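You operate a simulated robot arm through the tools that you are given. There is no shell and no other tool. Be economical: measure what you need, move in short steps, check, and stop when the job is done.

You are at the controls of a simulated robot arm. One attempt, no reset.

Task
Put things in order on the side counter top. At the end: the clear jam jar stands where the pink scoop stood; the pink scoop is in the black bowl; the beige brush stands where the clear jam jar stood; the yellow lemon half stands where the beige brush stood; whatever was shut is shut again. Leave all else as you found it, and nothing knocked over.
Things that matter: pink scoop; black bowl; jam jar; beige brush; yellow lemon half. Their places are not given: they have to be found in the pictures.

It is judged by the outcome, as a careful person would: the job done as asked, and still so three seconds after it is handed in. It fails if anything else is knocked over, pushed out of place, dropped, spilled or broken.

Robot
A 7-joint arm with a two-finger parallel gripper, fixed in place. Base frame: the origin is at the foot of the arm, x ahead of it, y to its left, z up; the work surface is at about z = 880. Readings come in mm, degrees, newtons and seconds.
With the tool pointing down near the work surface it reaches from about 300 to 700 mm from the base axis. Its first joint turns from -66.0 to 66.0 degrees. Payload 1.57 kg.
The tool frame sits at the grasp point between the pads (the TCP): z along the fingers, y along the line on which they close. The tips reach 30 mm beyond it. Largest opening 110 mm; finger width 24, thickness 12; the body of the gripper, 48 by 112 mm, starts 78 mm behind the TCP.
Orientation is told as [roll, pitch, yaw] about the base's x, y, z axes, in that order, counted from this pose: with the fingers straight down and closing along the base's y, the tool's x points along the base's -x, its y along +y and its z along -z.

Tools
- The arm moves only by the tool nudge_tool. Its argument "rows" is text: rows parted by semicolons, each of 7 numbers parted by spaces: the shift along the tool's x, y, z in mm, then the turn, a rotation vector about the tool's x, y, z in degrees, then the gripper command, from -1 (shut) to 1 (fully open), values between in proportion. In form: tx ty tz rx ry rz gripper; .... A call has 1 to 12 rows; each row shifts and turns the commanded pose from where the row before left it, along the tool's axes as they then stand. Rows are played at 5 a second. More than 50 mm and 8.6 degrees between two rows, or a gripper value outside its range, and nothing of the call is played. A pose out of reach is approached as far as the arm can. The call stops where the force on the tool passes 40 N (or 10 N more than at its start, if that is more) or the arm is blocked; 0.2 s more then pass. The fingers move at their own pace (about 108 mm/s each) and stop on an object; they squeeze with about 27 N. The grip force told is the motor's: it shows also when the fingers shut on nothing. Time passes only in rows, and 0.2 s behind the last, so rows that do not move let the fingers close. The reply holds the time, the measured pose of the TCP, the force on the tool along the base axes, the opening and the grip force, in the units named above and with some noise, and new pictures: "pictures" is both (left out), scene, wrist or none.
- Cameras (640 x 400 px; columns grow to the right, rows downward): "scene" is fixed at [160.2, -380.7, 1421.6]; the picture's right is [0.85, -0.53, 0.00], its down [-0.21, -0.33, -0.92] and it looks along [0.49, 0.78, -0.39] (base axes); focal length 365 px, centre (320, 200). "wrist" rides on the gripper at [-36, 0, -80] in the tool frame; the picture's right is [0.00, -1.00, 0.00], its down [0.97, 0.00, -0.24] and it looks along [0.24, 0.00, 0.97] (tool axes); focal length 218 px, centre (320, 200).
- pixel_to_xyz(camera, pixels): for up to 12 pixels [column, row] of the newest picture of that camera ("zoom" is the newest enlarged one), the place [x, y, z] in the base frame of the surface seen there, good to about 2 mm. The clock stands still meanwhile.
- enlarge(camera, box): a new picture of the part [left, top, right, bottom] of that camera's present view, enlarged. The clock stands still meanwhile.
- sign_off(): hands the job in; it is judged then, once.

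Keep the steps short. Do not move on a guess: measure, check each grasp and each placing, and mend mistakes. In all there are 80 turns and 120 pictures (those below and enlarged ones count). Leave the gripper open and the arm clear of the work at the hand-in unless told otherwise, and finish with a single line.

The tools are called after "Request:" as a command line: name --argument value ..., lists and objects as JSON in quotes. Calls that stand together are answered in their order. nudge_tool: Moves the arm, as the interface text tells. Its arguments: {"type":"object","properties":{"rows":{"type":"string"},"pictures":{"type":"string","enum":["both","scene","wrist","none"]}},"required":["rows"]} The other tools are called the same way: pixel_to_xyz (camera, pixels) gives the place of the surface under pixels of a picture; enlarge (camera, box) takes an enlarged picture of a part of a camera's view; sign_off () hands the job in.

At the start:

```text
t: 0.0
position: [354.4, 185.7, 1248.7]
tcp_rot: [0.0, 0.0, 0.1]
contact_force: [-0.7, 0.5, -0.6]
finger_gap: 110.3
gripper_force: 0.1
```

scene: 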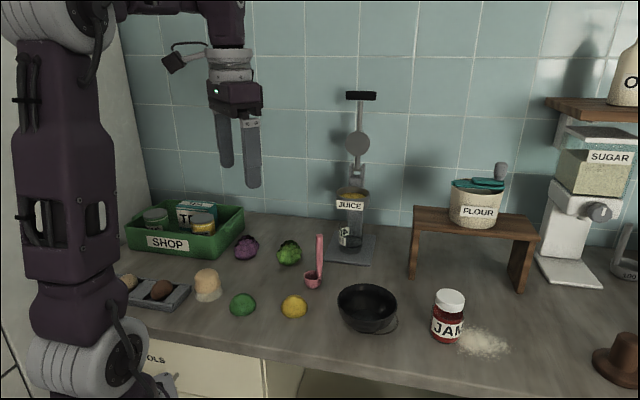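
wrist: 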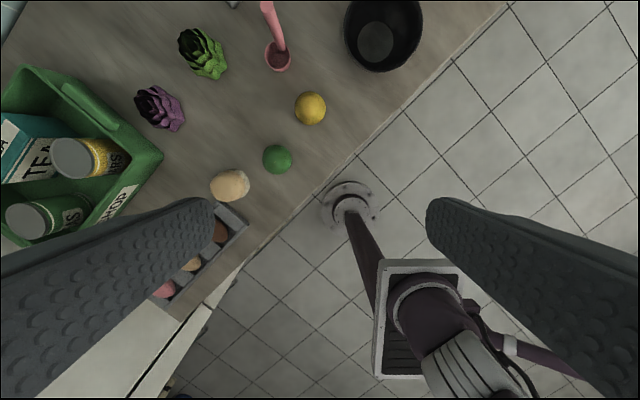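

I see the scoop near (315,265), the bowl (368,307), the jar (449,316), the brush perhaps at (207,285), and the lemon half perhaps at (294,306). I'll enlarge these areas to check.

Request:
enlarge --camera "scene" --box '[110, 220, 340, 364]'

Request:
enlarge --camera "scene" --box '[290, 220, 530, 370]'

Request:
pixel_to_xyz --camera "scene" --pixels '[[207, 275], [207, 293], [294, 300], [242, 300], [320, 238], [314, 276], [313, 284], [449, 294], [448, 325], [368, 320], [345, 293], [395, 300]]'

```text
2.78 times, centred on (225, 292) of scene
```

zoom: 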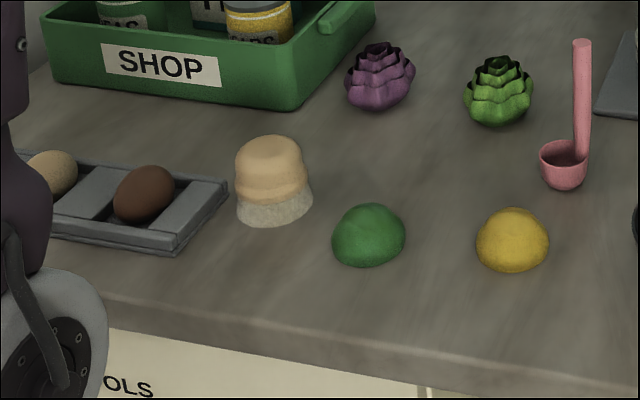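

```text
2.67 times, centred on (410, 295) of scene
```

zoom: 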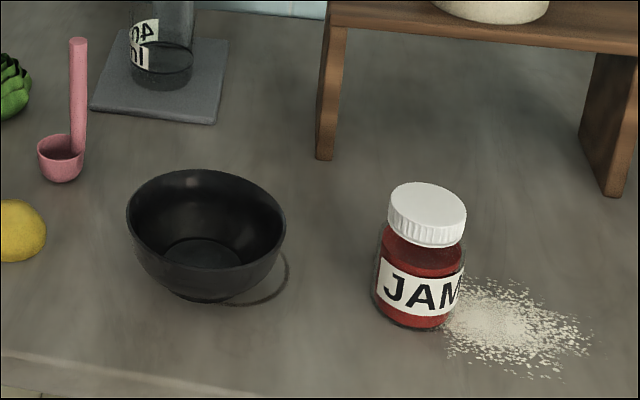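

```text
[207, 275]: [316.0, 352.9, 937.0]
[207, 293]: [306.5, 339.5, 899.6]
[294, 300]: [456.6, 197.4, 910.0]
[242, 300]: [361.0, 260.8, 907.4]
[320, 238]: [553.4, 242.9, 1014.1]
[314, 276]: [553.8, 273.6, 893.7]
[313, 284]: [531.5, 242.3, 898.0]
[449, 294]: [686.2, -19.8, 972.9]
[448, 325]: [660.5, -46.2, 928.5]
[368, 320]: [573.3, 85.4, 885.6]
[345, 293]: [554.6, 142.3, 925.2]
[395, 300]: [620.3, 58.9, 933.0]
```

The lemon half is at about (457,197), the brush at about (310,345), and the scoop stands upright at about (545,243). Next I'll move above the scoop and bowl for a view from the top.

Request:
nudge_tool --rows "-38 2 20 0 0 0 1;-38 2 20 0 0 0 1;-38 2 20 0 0 0 1;-38 2 20 0 0 0 1;-38 2 20 0 0 0 1;0 0 0 0 0 0 1"

```text
t: 1.4
position: [546.3, 197.0, 1147.3]
tcp_rot: [0.0, -0.1, 0.1]
contact_force: [-0.2, -0.7, 0.3]
finger_gap: 110.2
gripper_force: 0.1
```

scene: 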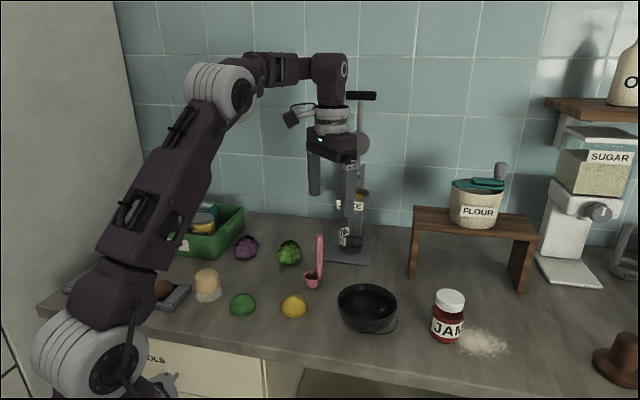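
wrist: 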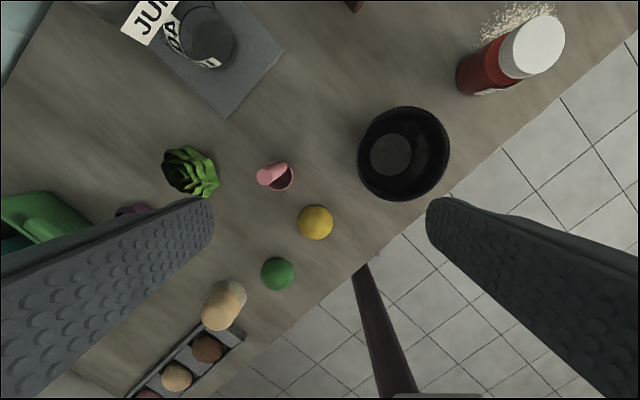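

The top view is clear. I'll enlarge it and measure the scoop, bowl, juicer and other points.

Request:
enlarge --camera "wrist" --box '[200, 100, 460, 262]'

Request:
pixel_to_xyz --camera "wrist" --pixels '[[264, 176], [284, 183], [358, 155], [448, 150], [403, 107], [402, 200], [390, 155], [316, 222], [301, 222], [332, 222], [316, 239], [316, 206]]'

Request:
pixel_to_xyz --camera "scene" --pixels '[[360, 95], [373, 95], [360, 120], [366, 140], [352, 200], [345, 262], [375, 240], [319, 236], [317, 262], [308, 282]]'

```text
2.46 times, centred on (330, 181) of wrist
```

zoom: 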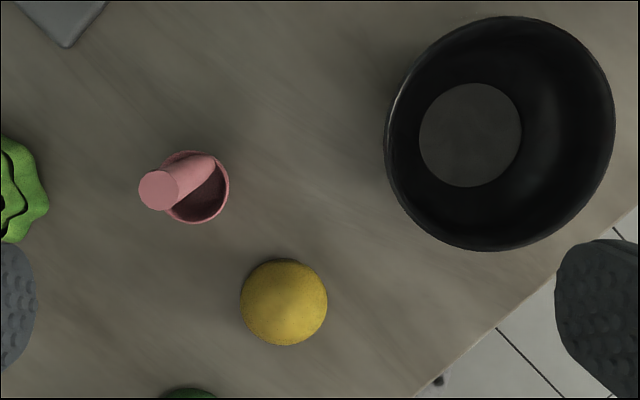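

```text
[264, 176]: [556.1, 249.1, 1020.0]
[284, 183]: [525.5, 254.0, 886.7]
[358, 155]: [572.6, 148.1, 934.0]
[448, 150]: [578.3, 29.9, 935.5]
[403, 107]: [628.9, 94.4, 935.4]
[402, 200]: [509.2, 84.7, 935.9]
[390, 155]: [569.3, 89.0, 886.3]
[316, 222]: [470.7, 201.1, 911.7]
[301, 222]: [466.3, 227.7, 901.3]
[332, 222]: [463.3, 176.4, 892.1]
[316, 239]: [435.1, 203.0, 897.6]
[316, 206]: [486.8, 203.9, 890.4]
```

```text
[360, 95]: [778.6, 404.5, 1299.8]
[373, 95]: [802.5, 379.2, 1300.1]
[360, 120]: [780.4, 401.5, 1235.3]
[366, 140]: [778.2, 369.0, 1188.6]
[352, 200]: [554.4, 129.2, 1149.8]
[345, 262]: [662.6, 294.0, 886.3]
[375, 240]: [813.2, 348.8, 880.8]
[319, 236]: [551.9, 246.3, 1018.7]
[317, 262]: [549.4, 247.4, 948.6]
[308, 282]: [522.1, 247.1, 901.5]
```

The scoop handle axis is at about (554,248) with its top at 1020, and the cup centre is at about (537,252). The bowl centre is (570,89), rim 935, floor 886. I'll move over the handle, partly close, and go down.

Request:
nudge_tool --rows "-4 26 20 0 0 0 1;-4 25 20 0 0 0 0.5;0 0 35 0 0 0 0.2;0 0 35 0 0 0 0;0 0 25 0 0 0 0;0 0 20 0 0 0 0;0 0 0 0 0 0 0"

```text
t: 3.0
position: [553.1, 248.8, 991.6]
tcp_rot: [0.1, -0.1, -0.1]
contact_force: [0.1, -0.4, 0.7]
finger_gap: 54.8
gripper_force: 0.1
```

scene: 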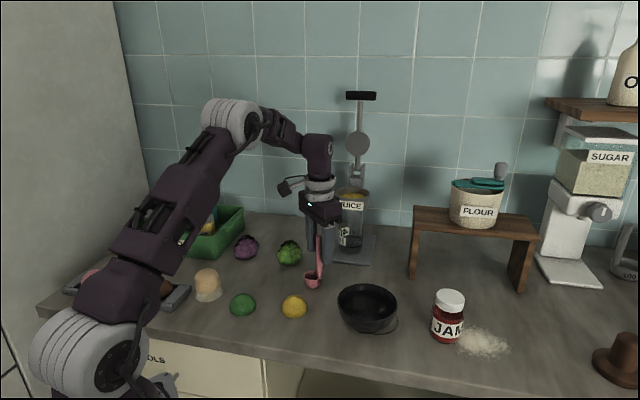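
wrist: 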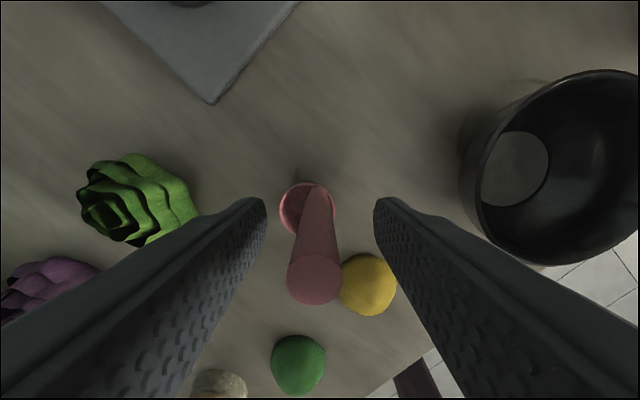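

The handle is between the pads. I'll measure the cup rim from here to fix the scoop's exact place, before closing.

Request:
enlarge --camera "wrist" --box '[256, 165, 384, 245]'

Request:
pixel_to_xyz --camera "wrist" --pixels '[[281, 205], [283, 215], [335, 207], [300, 185], [308, 184], [297, 210], [297, 234], [318, 188]]'

```text
5.00 times, centred on (320, 205) of wrist
```

zoom: 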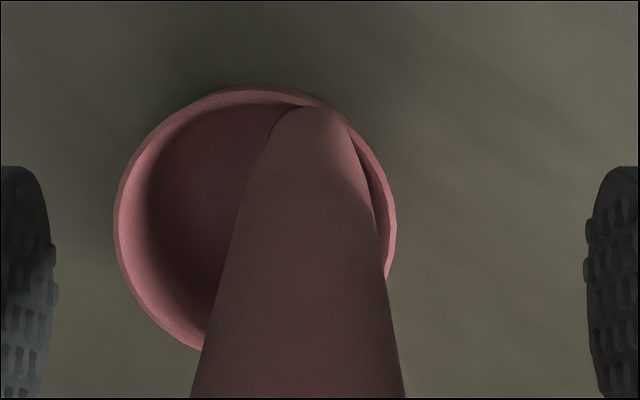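

```text
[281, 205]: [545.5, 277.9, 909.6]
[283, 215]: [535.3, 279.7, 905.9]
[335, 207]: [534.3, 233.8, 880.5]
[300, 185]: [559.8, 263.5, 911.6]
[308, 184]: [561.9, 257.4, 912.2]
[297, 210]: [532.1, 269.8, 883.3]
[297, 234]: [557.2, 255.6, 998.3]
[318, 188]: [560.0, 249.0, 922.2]
```

The cup centre is (541,259) with radius about 20, so that is the scoop's place. Now I'll close on the handle and lift a little.

Request:
nudge_tool --rows "0 0 0 0 0 0 -1;0 0 0 0 0 0 -1;0 0 0 0 0 0 -1;0 0 -20 0 0 0 -1;0 0 -40 0 0 0 -1;0 0 -20 0 0 0 -1;0 0 0 0 0 0 -1"

```text
t: 4.6
position: [553.5, 246.4, 1073.6]
tcp_rot: [0.0, -0.1, 0.0]
contact_force: [0.5, 0.0, -0.5]
finger_gap: 15.0
gripper_force: 26.9
```

scene: 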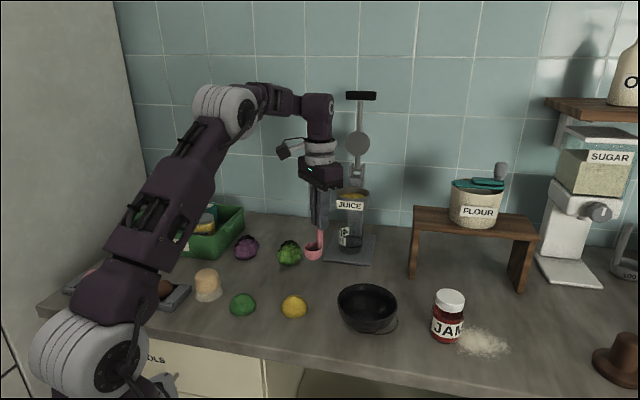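
wrist: 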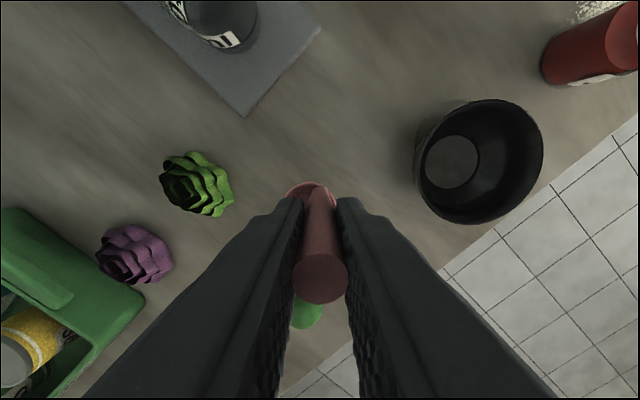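

The scoop is held (gap 15, 27 N) and its bottom is at about 962, above the bowl rim. Next I'll carry it over the bowl.

Request:
nudge_tool --rows "-7 -34 0 0 0 0 -1;-7 -34 0 0 0 0 -1;-7 -34 0 0 0 0 -1;-6 -34 0 0 0 0 -1;-2 -32 0 0 0 0 -1;0 0 0 0 0 0 -1;0 0 0 0 0 0 -1"

```text
t: 6.2
position: [582.5, 80.6, 1074.6]
tcp_rot: [0.0, 0.0, 0.0]
contact_force: [0.0, 0.2, -0.7]
finger_gap: 15.0
gripper_force: 27.6
```

scene: 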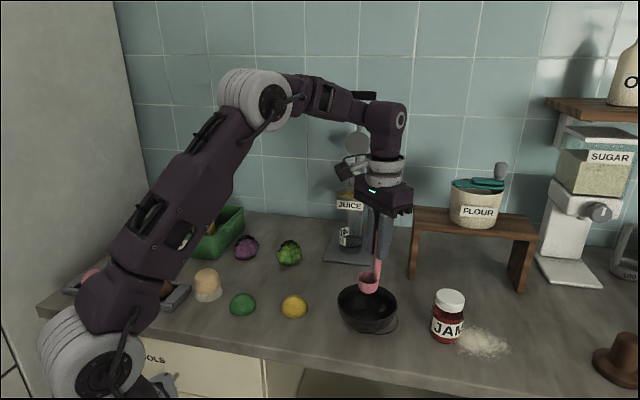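
wrist: 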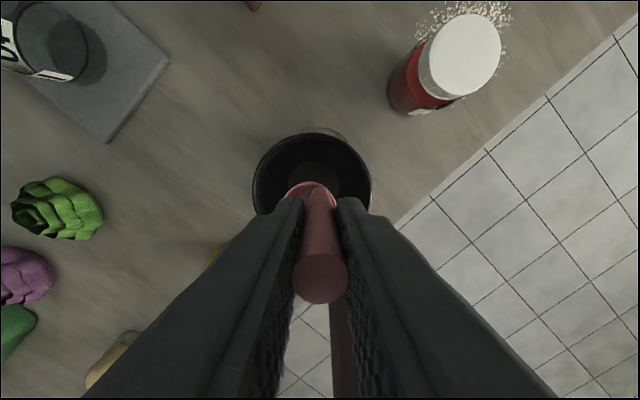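

It is centred over the bowl. Next I'll lower it about 70 mm and finish in small steps.

Request:
nudge_tool --rows "0 0 25 0 0 0 -1;0 0 25 0 0 0 -1;0 0 18 0 0 0 -1;0 0 4 0 0 0 -1;0 0 2 0 0 0 -1;0 0 2 0 0 0 -1;0 0 0 0 0 0 -1"

```text
t: 7.8
position: [583.3, 80.0, 998.7]
tcp_rot: [-0.1, 0.0, 0.1]
contact_force: [-2.3, -0.8, 5.8]
finger_gap: 15.5
gripper_force: 26.7
```

scene: 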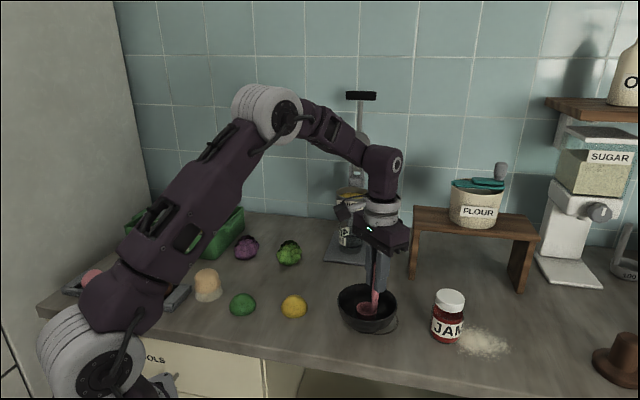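
wrist: 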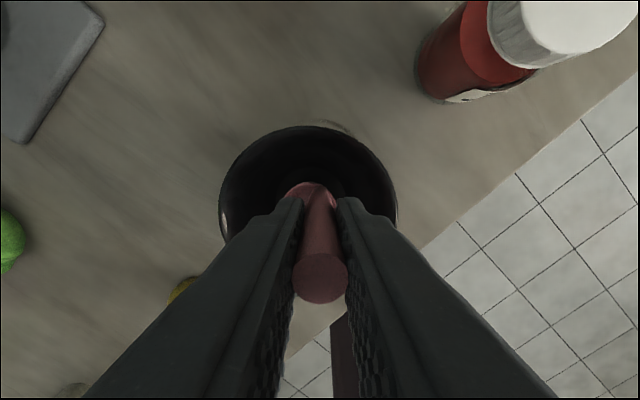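

A 5.8 N push upward shows it rests on the bowl floor. I'll open gently and rise straight up.

Request:
nudge_tool --rows "0 0 0 0 0 0 -0.6;0 0 0 0 0 0 -0.3;0 0 0 0 0 0 0;0 0 0 0 0 0 0;0 0 -30 0 0 0 0;0 0 -40 0 0 0 0;0 0 -40 0 0 0 0;0 0 0 0 0 0 0"

```text
t: 9.6
position: [581.0, 80.8, 1108.1]
tcp_rot: [0.0, -0.1, 0.0]
contact_force: [0.7, 0.8, 0.0]
finger_gap: 55.0
gripper_force: 0.0
```

scene: 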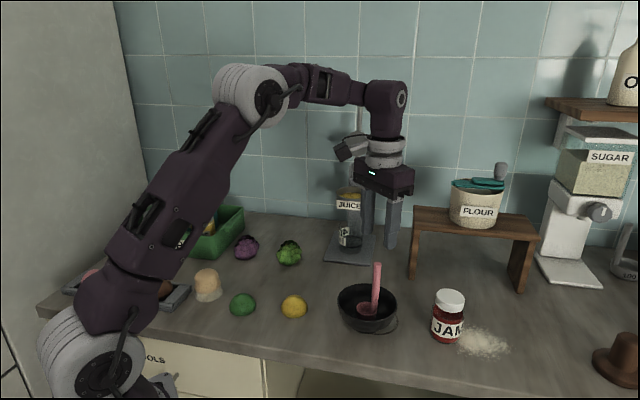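
wrist: 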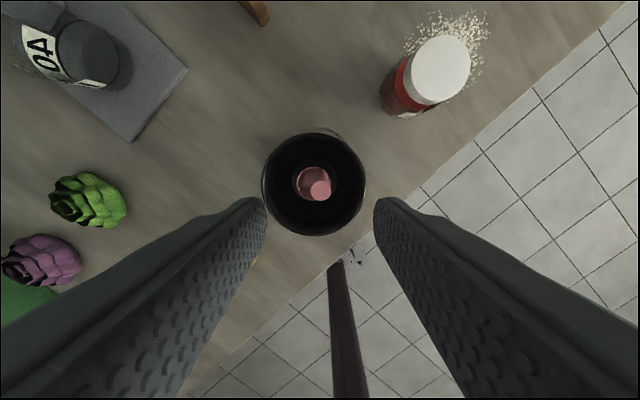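

The scoop stands in the bowl. Now I'll move over to the jar, staying high, for a closer look.

Request:
nudge_tool --rows "-20 -28 0 0 0 0 0.5;-25 -28 0 0 0 0 1;-25 -28 0 0 0 0 1;-20 -24 0 0 0 0 1;0 0 0 0 0 0 1;0 0 0 0 0 0 1"

```text
t: 11.0
position: [651.5, -4.3, 1108.0]
tcp_rot: [0.0, -0.1, 0.1]
contact_force: [-0.3, -0.1, 0.0]
finger_gap: 110.0
gripper_force: 0.0
out of reach, approached as far as the arm can: row 4
```

scene: 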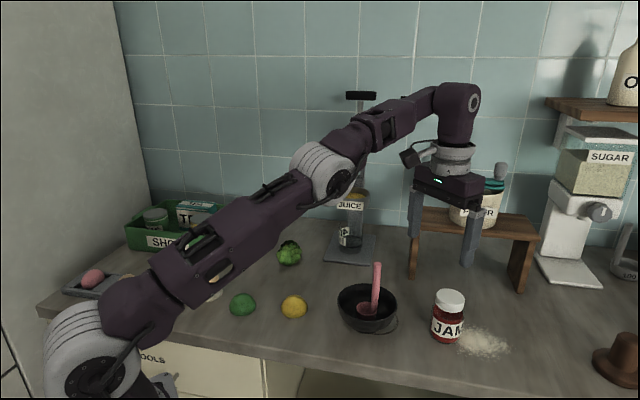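
wrist: 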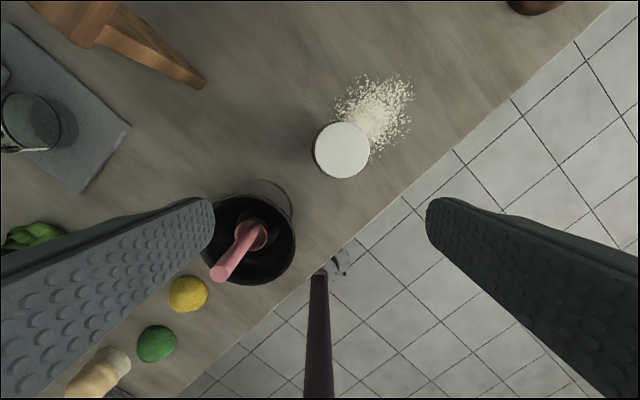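

I'll measure the lid and the jar body.

Request:
pixel_to_xyz --camera "wrist" --pixels '[[342, 150], [315, 150], [368, 150], [342, 124], [342, 176], [318, 130]]'

Request:
pixel_to_xyz --camera "scene" --pixels '[[433, 330], [448, 341], [463, 331], [447, 312], [449, 301], [378, 265]]'

Request:
enlarge --camera "wrist" --box '[200, 60, 440, 210]'

```text
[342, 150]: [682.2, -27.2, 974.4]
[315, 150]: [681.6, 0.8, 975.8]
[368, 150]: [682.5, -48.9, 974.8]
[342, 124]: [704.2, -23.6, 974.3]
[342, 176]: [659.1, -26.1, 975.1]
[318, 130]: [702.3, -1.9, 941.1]
```

```text
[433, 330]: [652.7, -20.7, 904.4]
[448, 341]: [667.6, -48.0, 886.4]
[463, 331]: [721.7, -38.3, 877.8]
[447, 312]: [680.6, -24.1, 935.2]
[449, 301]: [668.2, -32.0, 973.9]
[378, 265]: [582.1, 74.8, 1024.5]
```

```text
2.67 times, centred on (320, 135) of wrist
```

zoom: 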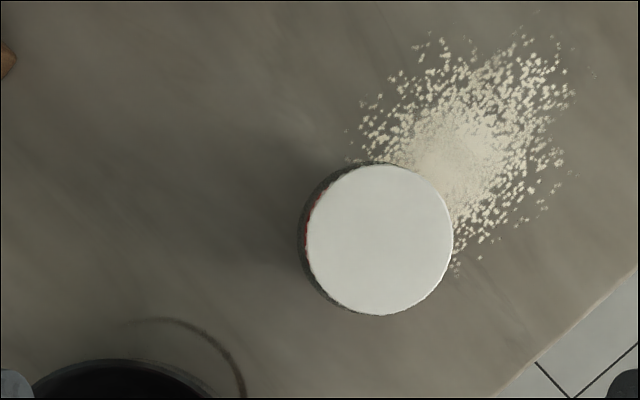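

The jar axis is (682,-25), its top is at 975 and it is about 52 mm wide. Reach grows lower down, so I'll descend to about 1020, still above the lid, and then shift over.

Request:
nudge_tool --rows "0 0 40 0 0 0 1;0 0 40 0 0 0 1;0 0 8 0 0 0 1;-15 -10 0 0 0 0 1;-15 -11 0 0 0 0 1;0 0 0 0 0 0 1"

```text
t: 12.4
position: [680.1, -21.0, 1019.2]
tcp_rot: [-0.3, 0.0, 1.1]
contact_force: [1.6, 0.5, 0.2]
finger_gap: 110.0
gripper_force: 0.0
out of reach, approached as far as the arm can: row 5
```

scene: 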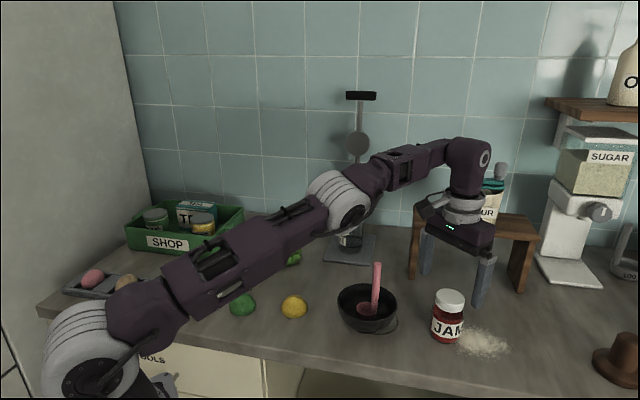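
wrist: 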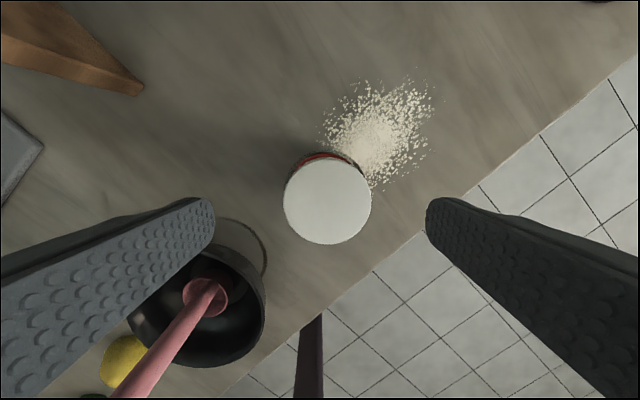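

It is nearly centred. Next I'll adjust y by -4, narrow to about 88 mm and descend around the jar body.

Request:
nudge_tool --rows "0 -4 10 0 0 -1 0.6;-2 0 10 0 0 0 0.6;0 0 30 0 0 0 0.6;0 0 25 0 0 0 0.6;0 0 10 0 0 0 0.6;0 0 0 0 0 0 0.6"

```text
t: 13.8
position: [682.2, -30.9, 933.9]
tcp_rot: [0.0, 0.0, 1.0]
contact_force: [-0.7, 0.1, 0.1]
finger_gap: 88.3
gripper_force: 0.1
```

scene: 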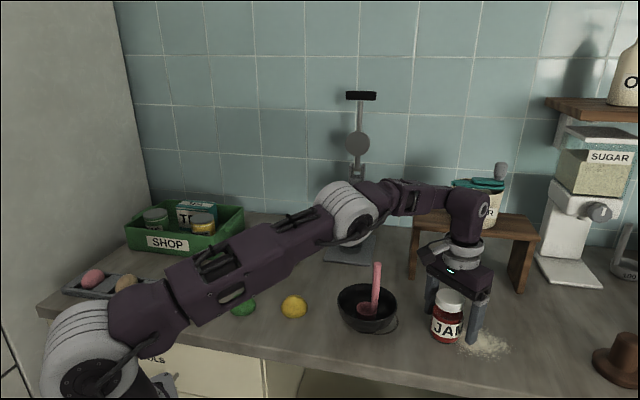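
wrist: 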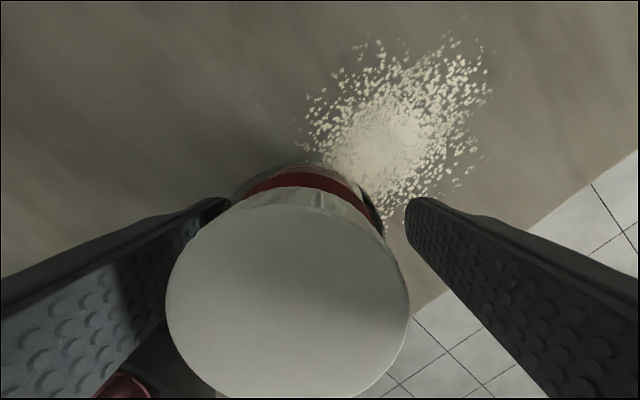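

The jar centre is at about (684,-25), about 6 mm to the left of the tool. I'll centre on it, then close.

Request:
nudge_tool --rows "-1 6 0 0 0 0 0.6;0 0 0 0 0 0 0.3;0 0 0 0 0 0 -1;0 0 0 0 0 0 -1;0 0 0 0 0 0 -1" --pictures "wrist"

```text
t: 15.0
position: [684.3, -25.2, 934.2]
tcp_rot: [0.0, 0.1, 1.1]
contact_force: [0.0, 1.5, 0.8]
finger_gap: 61.4
gripper_force: 27.0
```

wrist: 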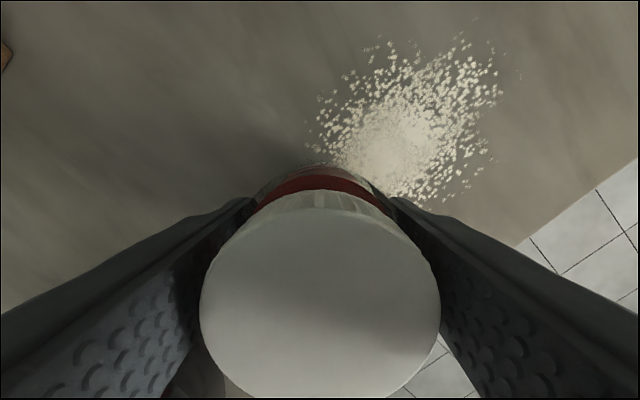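

The jar is held (gap 61) and its original place is (684,-25). I'll lift it, pull back and rise to about 1100, so it clears the scoop handle at 1026.

Request:
nudge_tool --rows "0 0 -15 0 0 0 -1;0 0 -35 0 0 0 -1;20 0 -10 0 0 0 -1;35 -4 -25 0 0 0 -1;35 0 -35 0 0 0 -1;10 0 -40 0 0 0 -1;0 0 -10 0 0 0 -1;0 0 0 0 0 0 -1"

```text
t: 16.8
position: [586.4, -31.1, 1104.2]
tcp_rot: [0.0, 0.0, 1.1]
contact_force: [0.0, 0.5, -3.1]
finger_gap: 61.3
gripper_force: 26.3
```

scene: 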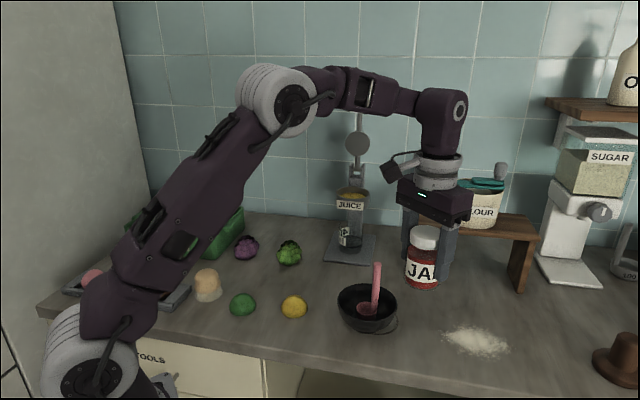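
wrist: 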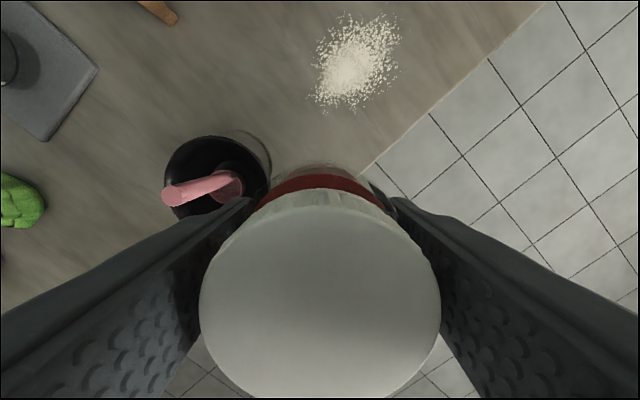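

The jar bottom is at about 1050, clear of everything. I'll carry it across to the scoop's old spot, passing on the near side of the scoop.

Request:
nudge_tool --rows "23 20 -5 0 0 0 -1;22 30 -5 0 0 0 -1;0 42 0 0 0 0 -1;0 42 0 0 0 0 -1;0 42 0 0 0 0 -1;0 42 0 0 0 0 -1;0 40 0 0 0 0 -1;0 30 0 0 0 1 -1;0 0 0 0 0 0 -1;0 0 0 0 0 0 -1"

```text
t: 19.0
position: [534.7, 254.1, 1116.2]
tcp_rot: [0.0, -0.1, 0.1]
contact_force: [0.6, 0.2, -3.6]
finger_gap: 61.3
gripper_force: 27.2
```

scene: 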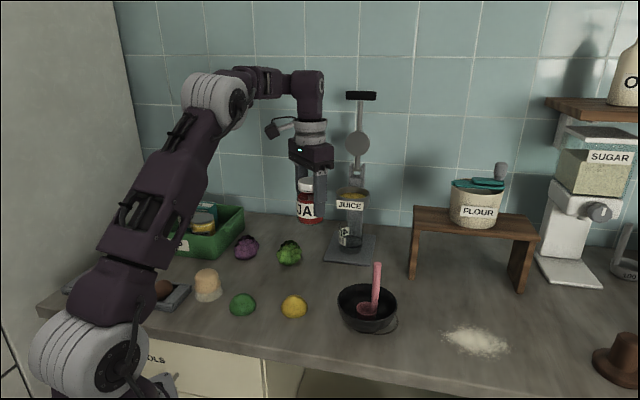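
wrist: 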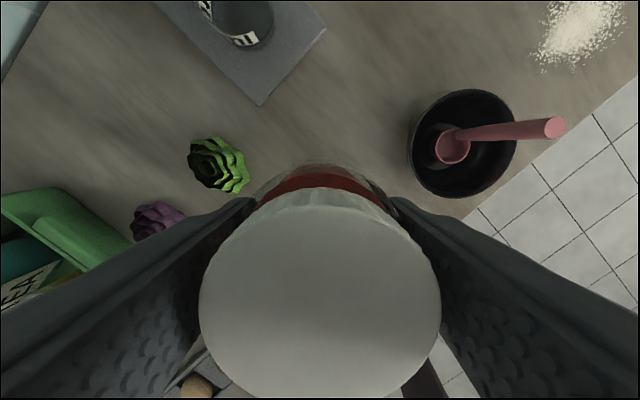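

Before lowering I'll check where the succulent and lemon sit relative to the fingers.

Request:
pixel_to_xyz --camera "wrist" --pixels '[[248, 183], [240, 155], [215, 165], [230, 190], [222, 140], [190, 170]]'

Request:
pixel_to_xyz --camera "scene" --pixels '[[289, 243], [300, 253], [289, 262], [278, 253], [294, 315], [283, 307], [305, 307]]'

```text
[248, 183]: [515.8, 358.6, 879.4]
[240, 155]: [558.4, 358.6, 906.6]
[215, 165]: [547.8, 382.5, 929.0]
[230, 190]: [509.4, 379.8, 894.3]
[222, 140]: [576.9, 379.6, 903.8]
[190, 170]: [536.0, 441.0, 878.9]
```

```text
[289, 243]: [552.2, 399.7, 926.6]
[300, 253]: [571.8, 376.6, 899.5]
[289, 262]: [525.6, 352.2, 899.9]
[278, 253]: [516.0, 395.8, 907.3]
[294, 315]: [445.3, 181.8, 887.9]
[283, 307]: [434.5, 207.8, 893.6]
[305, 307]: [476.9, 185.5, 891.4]
```

There is plenty of room (the succulent lies beyond y = 350). Next I'll centre on (542,258) and lower to just above the grasp height.

Request:
nudge_tool --rows "-7 4 20 0 0 0 -1;0 0 40 0 0 0 -1;0 0 40 0 0 0 -1;0 0 40 0 0 0 -1;0 0 30 0 0 0 -1;0 0 8 0 0 0 -1;0 0 2 0 0 0 -1;0 0 1.5 0 0 0 -1;0 0 0 0 0 0 -1"

```text
t: 21.0
position: [541.7, 260.8, 934.2]
tcp_rot: [0.2, 0.0, -0.1]
contact_force: [-0.2, 1.4, 3.7]
finger_gap: 61.3
gripper_force: 26.8
```

scene: 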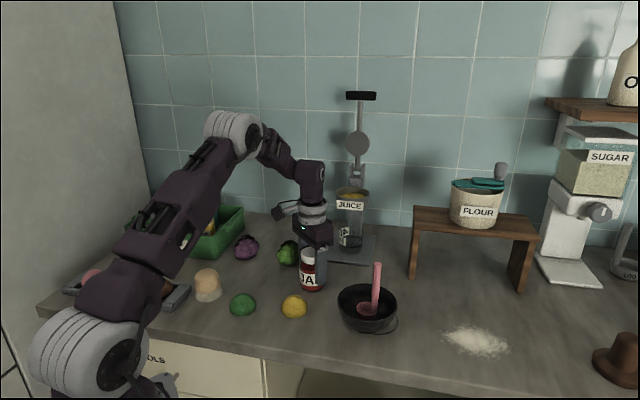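
wrist: 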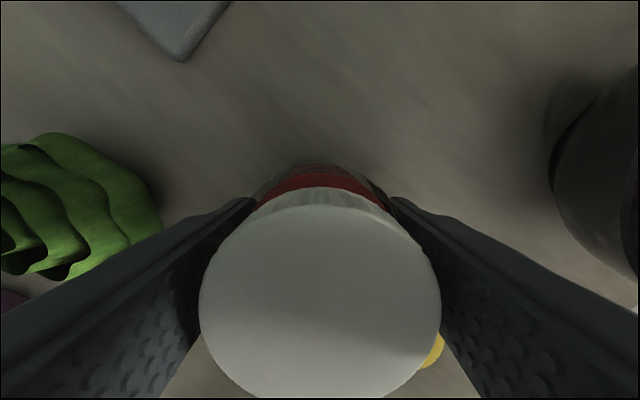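

The force went from -3.6 to +3.7 N, so the jar rests on the counter. I'll open and rise.

Request:
nudge_tool --rows "0 0 0 0 0 0 0.3;0 0 0 0 0 0 0.6;0 0 0 0 0 0 0.6;0 0 -30 0 0 0 0.6;0 0 -45 0 0 0 0.6;0 0 -45 0 0 0 0.6;0 0 -40 0 0 0 0.6;0 0 0 0 0 0 0.6"

```text
t: 22.8
position: [541.7, 259.1, 1093.3]
tcp_rot: [-0.1, 0.0, 0.1]
contact_force: [0.3, -0.5, -0.8]
finger_gap: 87.9
gripper_force: 0.1
```

scene: 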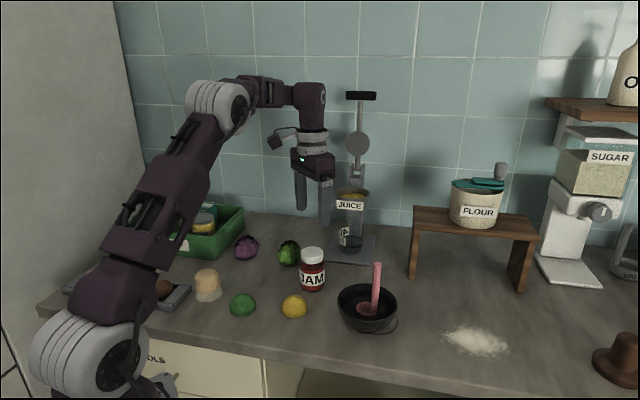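
wrist: 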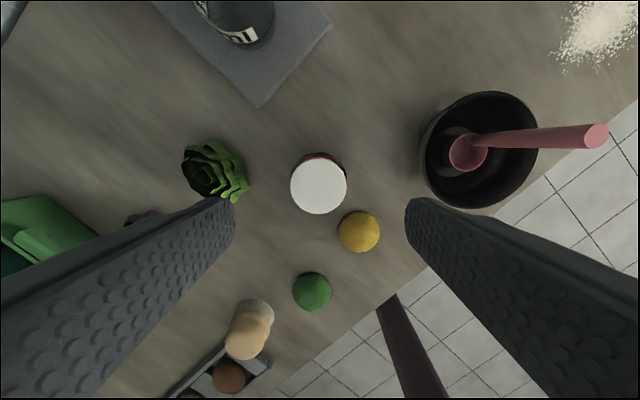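

The jar stands on the scoop's spot. Now I'll go over to the brush for a top view.

Request:
nudge_tool --rows "40 10 0 0 0 0 0.6;45 14 0 0 0 0 0.6;45 16 0 0 0 0 0.6;45 16 0 0 0 0 0.6;40 15 0 0 0 0 0.6;0 0 0 0 0 0 0.6;0 0 0 0 0 0 0.6"

```text
t: 24.4
position: [326.4, 329.1, 1093.4]
tcp_rot: [0.0, 0.1, 0.1]
contact_force: [0.7, 0.3, -0.3]
finger_gap: 88.2
gripper_force: 0.0
```

scene: 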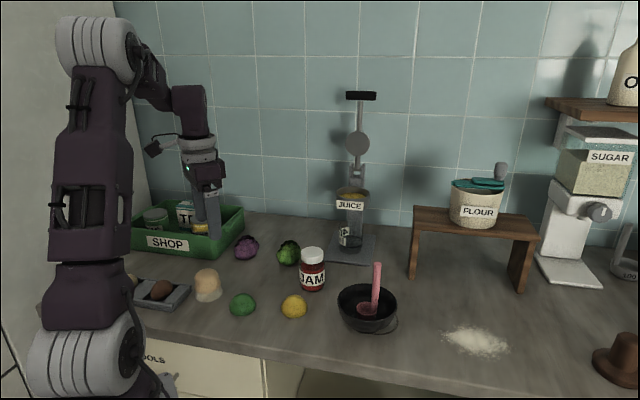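
wrist: 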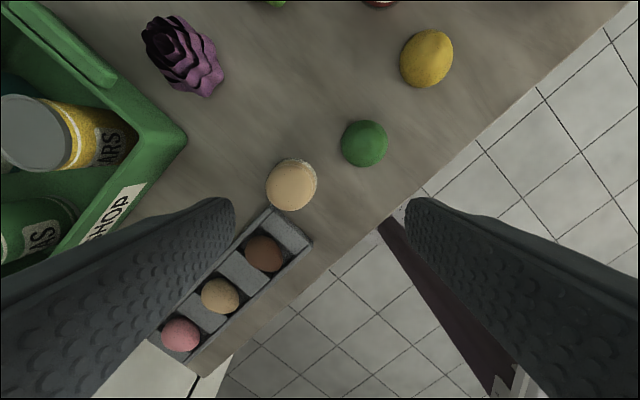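

Request:
enlarge --camera "wrist" --box '[200, 110, 400, 235]'

Request:
pixel_to_xyz --camera "wrist" --pixels '[[292, 185], [268, 188], [315, 185], [292, 160], [290, 210], [364, 143], [343, 147], [385, 140], [275, 209], [311, 244], [185, 140], [130, 215]]'

Request:
pixel_to_xyz --camera "scene" --pixels '[[207, 271], [197, 297], [209, 301], [220, 295], [208, 285], [189, 288], [174, 306]]'

```text
3.20 times, centred on (300, 172) of wrist
```

zoom: 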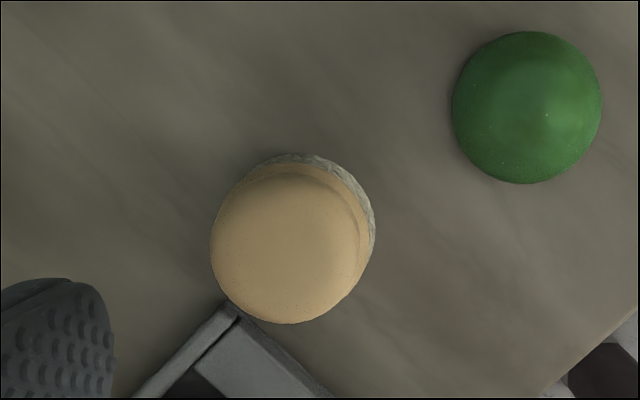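

```text
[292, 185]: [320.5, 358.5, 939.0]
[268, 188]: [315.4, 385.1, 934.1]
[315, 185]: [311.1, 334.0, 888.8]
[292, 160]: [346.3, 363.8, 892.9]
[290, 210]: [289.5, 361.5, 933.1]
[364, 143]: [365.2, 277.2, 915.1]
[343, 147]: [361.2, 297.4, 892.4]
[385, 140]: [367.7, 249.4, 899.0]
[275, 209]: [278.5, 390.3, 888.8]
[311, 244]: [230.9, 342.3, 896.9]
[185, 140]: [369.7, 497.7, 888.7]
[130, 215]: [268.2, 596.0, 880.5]
```

```text
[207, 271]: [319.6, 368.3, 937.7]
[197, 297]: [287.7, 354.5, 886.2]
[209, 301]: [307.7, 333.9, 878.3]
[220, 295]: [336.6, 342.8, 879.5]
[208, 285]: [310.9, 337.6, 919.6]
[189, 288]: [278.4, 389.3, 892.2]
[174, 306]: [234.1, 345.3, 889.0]
```

The brush axis is at about (318,361), its top is at 939 and it is about 53 wide. The tray corner is at (278,390) and the lime at (365,275), so both fingers have room. Next I'll move above it and descend, stopping a little high to check.

Request:
nudge_tool --rows "8 32 20 0 0 0 0.6;0 0 40 0 0 0 0.6;0 0 40 0 0 0 0.6;0 0 25 0 0 0 0.6;0 0 0 0 0 0 0.6"

```text
t: 25.6
position: [318.7, 365.6, 968.3]
tcp_rot: [-0.1, 0.0, 0.0]
contact_force: [0.8, -0.6, -0.3]
finger_gap: 88.2
gripper_force: 0.0
```

scene: 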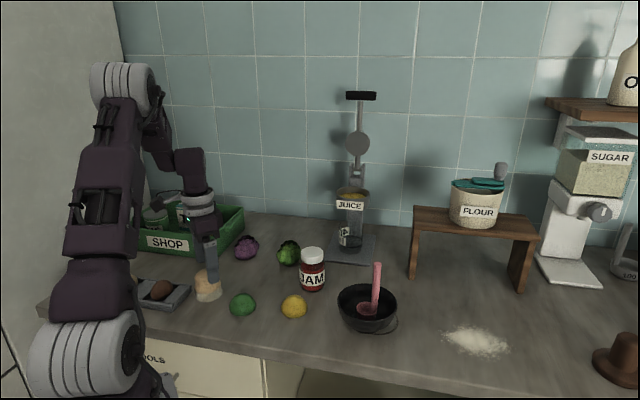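
wrist: 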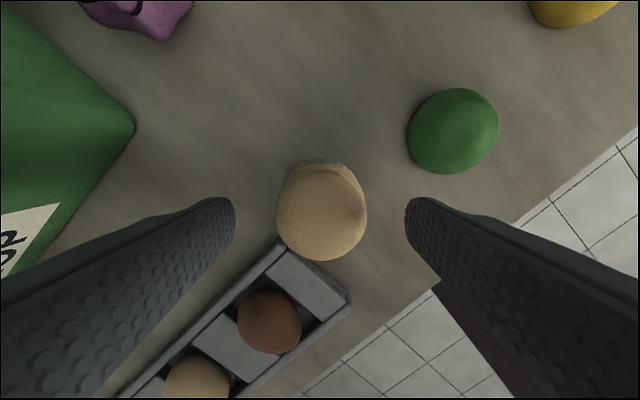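

It is centred. I'll descend to 927 and close.

Request:
nudge_tool --rows "0 0 20 0 0 0 0.6;0 0 15 0 0 0 0.4;0 0 6 0 0 0 0.3;0 0 0 0 0 0 -1;0 0 0 0 0 0 -1;0 0 0 0 0 0 -1;0 0 0 0 0 0 -1"

```text
t: 27.2
position: [317.5, 364.6, 926.9]
tcp_rot: [0.0, 0.0, -0.1]
contact_force: [0.7, 0.3, -0.2]
finger_gap: 58.3
gripper_force: 27.0
```

scene: 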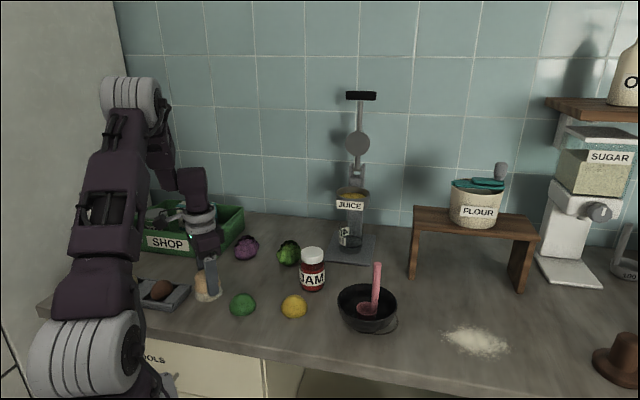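
wrist: 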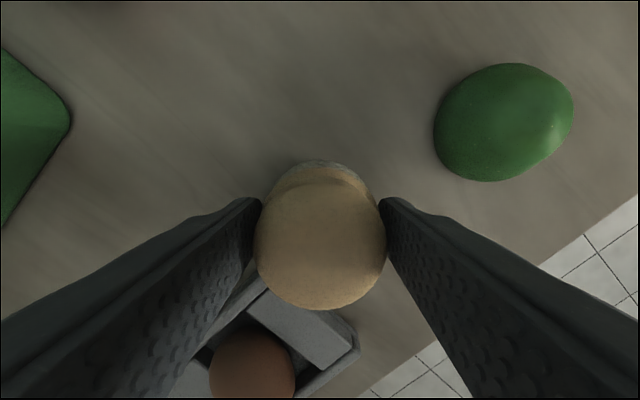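

The brush is held (gap 58, brush at about (321,365)). I'll lift it to about 1105.

Request:
nudge_tool --rows "0 0 -15 0 0 0 -1;0 0 -40 0 0 0 -1;0 0 -40 0 0 0 -1;0 0 -40 0 0 0 -1;0 0 -40 0 0 0 -1;30 0 0 0 0 0 -1;-30 0 0 0 0 0 -1;0 0 0 0 0 0 -1"

```text
t: 29.0
position: [319.1, 362.2, 1100.4]
tcp_rot: [0.1, 0.0, -0.1]
contact_force: [-0.4, 1.3, -0.8]
finger_gap: 58.2
gripper_force: 26.9
```

scene: 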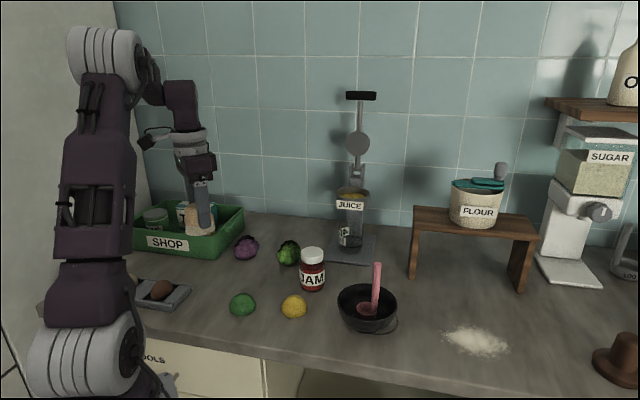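
wrist: 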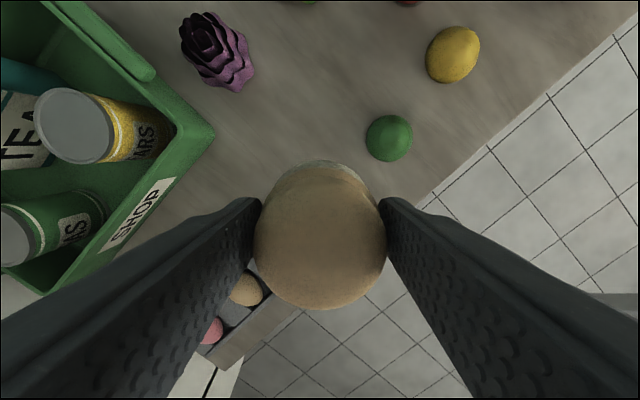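

It is held firmly. Next I'll carry it across at 1100 to about (520,-30), on the near side of the scoop.

Request:
nudge_tool --rows "-20 -30 0 0 0 0 -1;-20 -38 0 0 0 0 -1;-20 -40 0 0 0 0 -1;-20 -40 0 0 0 0 -1;-20 -40 0 0 0 0 -1;-20 -40 0 0 0 0 -1;-20 -40 0 0 0 0 -1;-20 -40 0 0 0 0 -1;-20 -40 0 0 0 0 -1;-20 -40 0 0 0 0 -1;0 0 0 0 0 0 -1;0 0 0 0 0 0 -1"

```text
t: 31.6
position: [520.6, -24.2, 1101.5]
tcp_rot: [0.1, 0.1, 0.0]
contact_force: [0.3, -0.6, -0.9]
finger_gap: 58.1
gripper_force: 26.6
```

scene: 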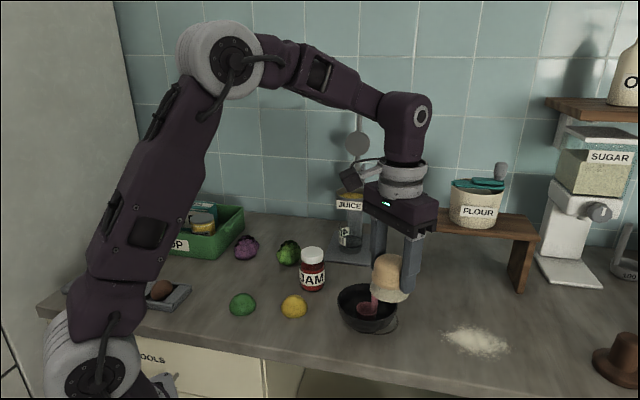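
wrist: 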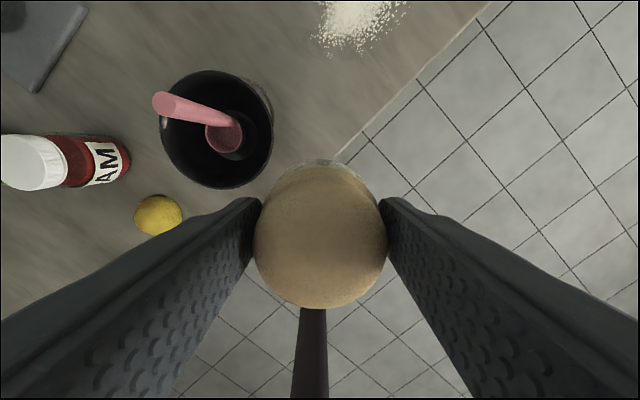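

Now I'll go outward to the jar's old place (684,-25), coming down gradually.

Request:
nudge_tool --rows "-30 -2 0 0 0 0 -1;-35 -2 0 0 0 0 -1;-30 0 10 0 0 0 -1;-25 0 25 0 0 0 -1;-22 0 35 0 0 0 -1;-19 1 30 0 0 0 -1;0 0 20 0 0 0 -1;0 0 0 0 0 0 -1"

```text
t: 33.4
position: [680.6, -25.9, 979.5]
tcp_rot: [0.1, 0.0, 0.0]
contact_force: [-0.1, -0.4, -0.1]
finger_gap: 58.3
gripper_force: 27.1
```

scene: 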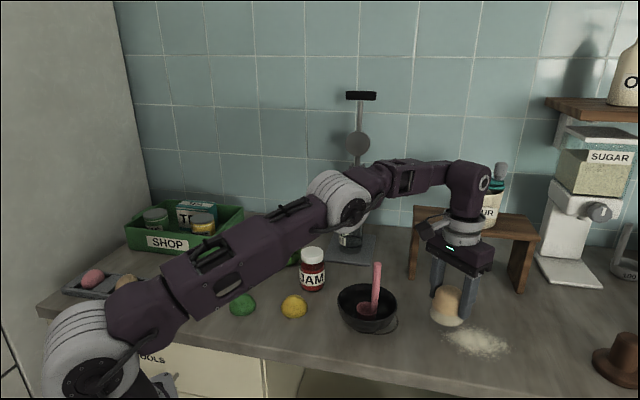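
wrist: 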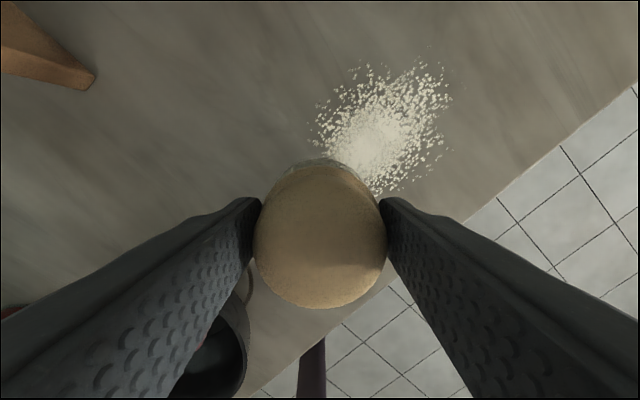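

It is over the place. I'll lower it to 927 with small steps at the end.

Request:
nudge_tool --rows "0 0 25 0 0 0 -1;0 0 18 0 0 0 -1;0 0 5 0 0 0 -1;0 0 2 0 0 0 -1;0 0 2 0 0 0 -1;0 0 0 0 0 0 -1" --pictures "scene"

```text
t: 34.8
position: [678.7, -26.1, 929.2]
tcp_rot: [0.0, 0.0, 0.0]
contact_force: [-0.2, -1.0, 0.2]
finger_gap: 58.2
gripper_force: 26.8
```

scene: 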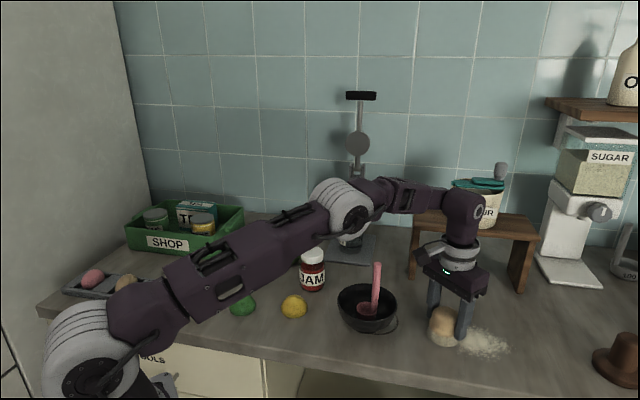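

No contact yet at 929. I'll lower further in 1 mm steps.

Request:
nudge_tool --rows "-2 0 1 0 0 0 -1;0 0 1 0 0 0 -1;0 0 1 0 0 0 -1;0 0 0 0 0 0 -1" --pictures "none"

```text
t: 35.8
position: [681.5, -26.2, 927.2]
tcp_rot: [0.0, -0.1, 0.0]
contact_force: [-4.7, 4.0, 19.3]
finger_gap: 58.2
gripper_force: 27.2
```

It is in contact (19 N). I'll ease up 1 mm, open, and rise.

Request:
nudge_tool --rows "0 0 -1 0 0 0 -1;0 0 0 0 0 0 0.3;0 0 0 0 0 0 0.6;0 0 0 0 0 0 0.6;0 0 -25 0 0 0 0.6;0 0 -40 0 0 0 0.6;20 0 -20 0 0 0 0.6;30 0 -30 0 0 0 0.6;30 0 -30 0 0 0 0.6;0 0 0 0 0 0 0.6"

```text
t: 38.0
position: [599.8, -28.6, 1073.5]
tcp_rot: [0.0, -0.1, 0.0]
contact_force: [0.3, 0.2, 0.5]
finger_gap: 87.9
gripper_force: 0.1
```

scene: 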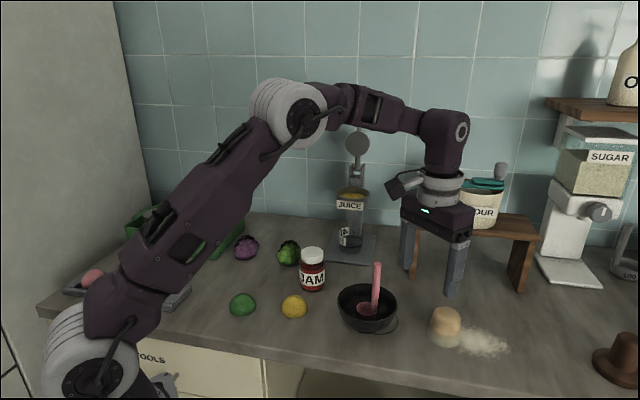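
wrist: 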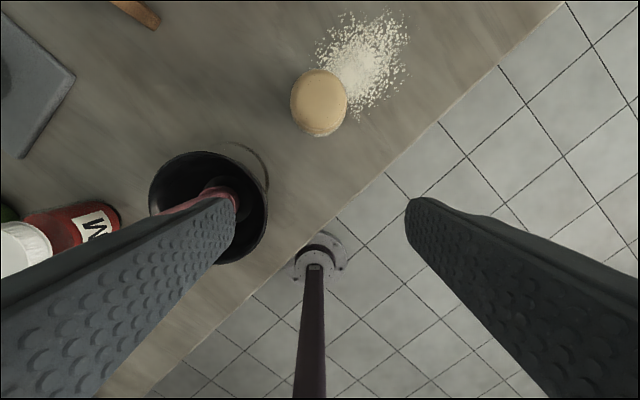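

The brush stands in place. Next I'll rise and move above the lemon half near (461,202), staying on the near side of the scoop.

Request:
nudge_tool --rows "40 0 -20 0 0 0 0.6;45 0 0 0 0 0 0.6;40 20 0 0 0 0 0.6;13 40 0 0 0 0 0.6;0 42 0 0 0 0 0.6;0 42 0 0 0 0 0.6;0 42 10 0 0 0 0.6;0 42 20 0 0 0 0.6;0 0 30 0 0 0 0.6;0 0 0 0 0 0 0.6"

```text
t: 40.2
position: [462.8, 200.1, 1034.9]
tcp_rot: [0.0, 0.1, 0.0]
contact_force: [0.2, 0.4, -0.5]
finger_gap: 87.9
gripper_force: 0.1
```

scene: 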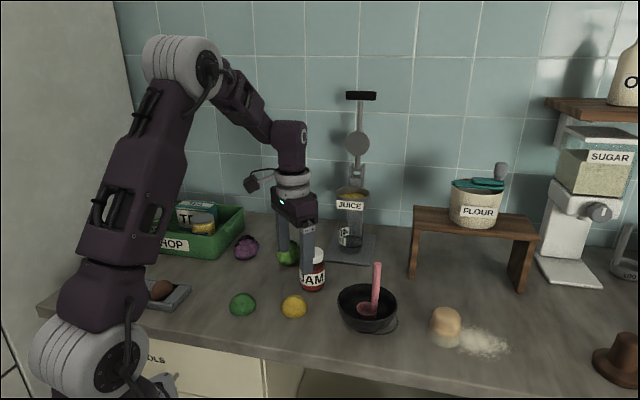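
wrist: 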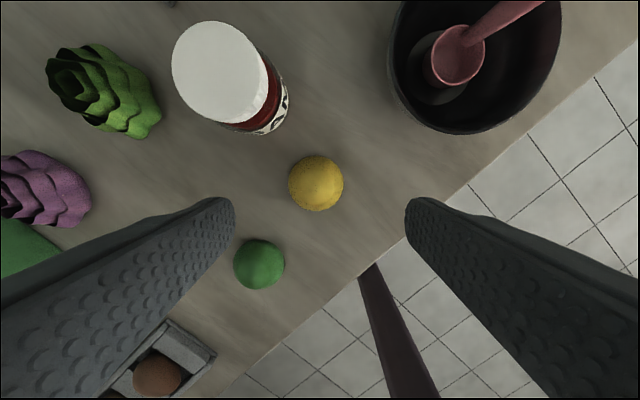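

The lemon's centre is at about (462,204), 54 wide. The jar and lime have clearance. I'll centre on it and descend to about 916.

Request:
nudge_tool --rows "1 4 30 0 0 0 0.5;0 0 40 0 0 0 0.4;0 0 30 0 0 0 0.4;0 0 14 0 0 0 0.4;0 0 4 0 0 0 0.4;0 0 0 0 0 0 0.4"

```text
t: 41.6
position: [460.8, 205.3, 915.7]
tcp_rot: [-0.1, 0.0, 0.0]
contact_force: [-0.1, -0.6, -0.1]
finger_gap: 77.2
gripper_force: 0.0
```

scene: 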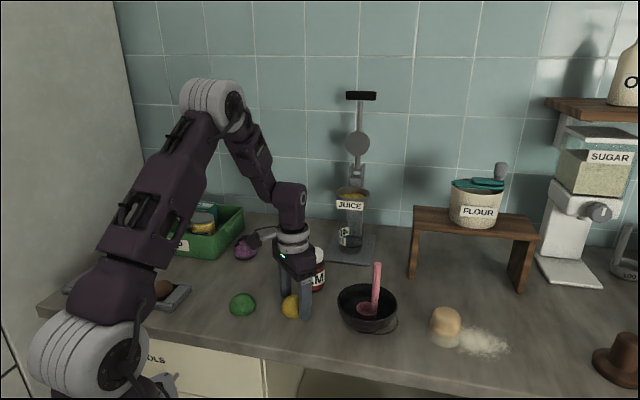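
wrist: 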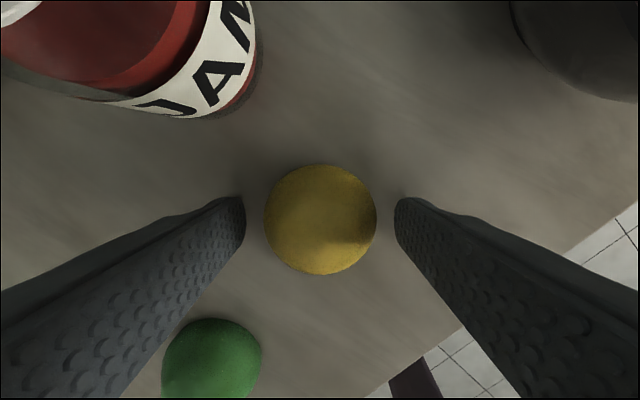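

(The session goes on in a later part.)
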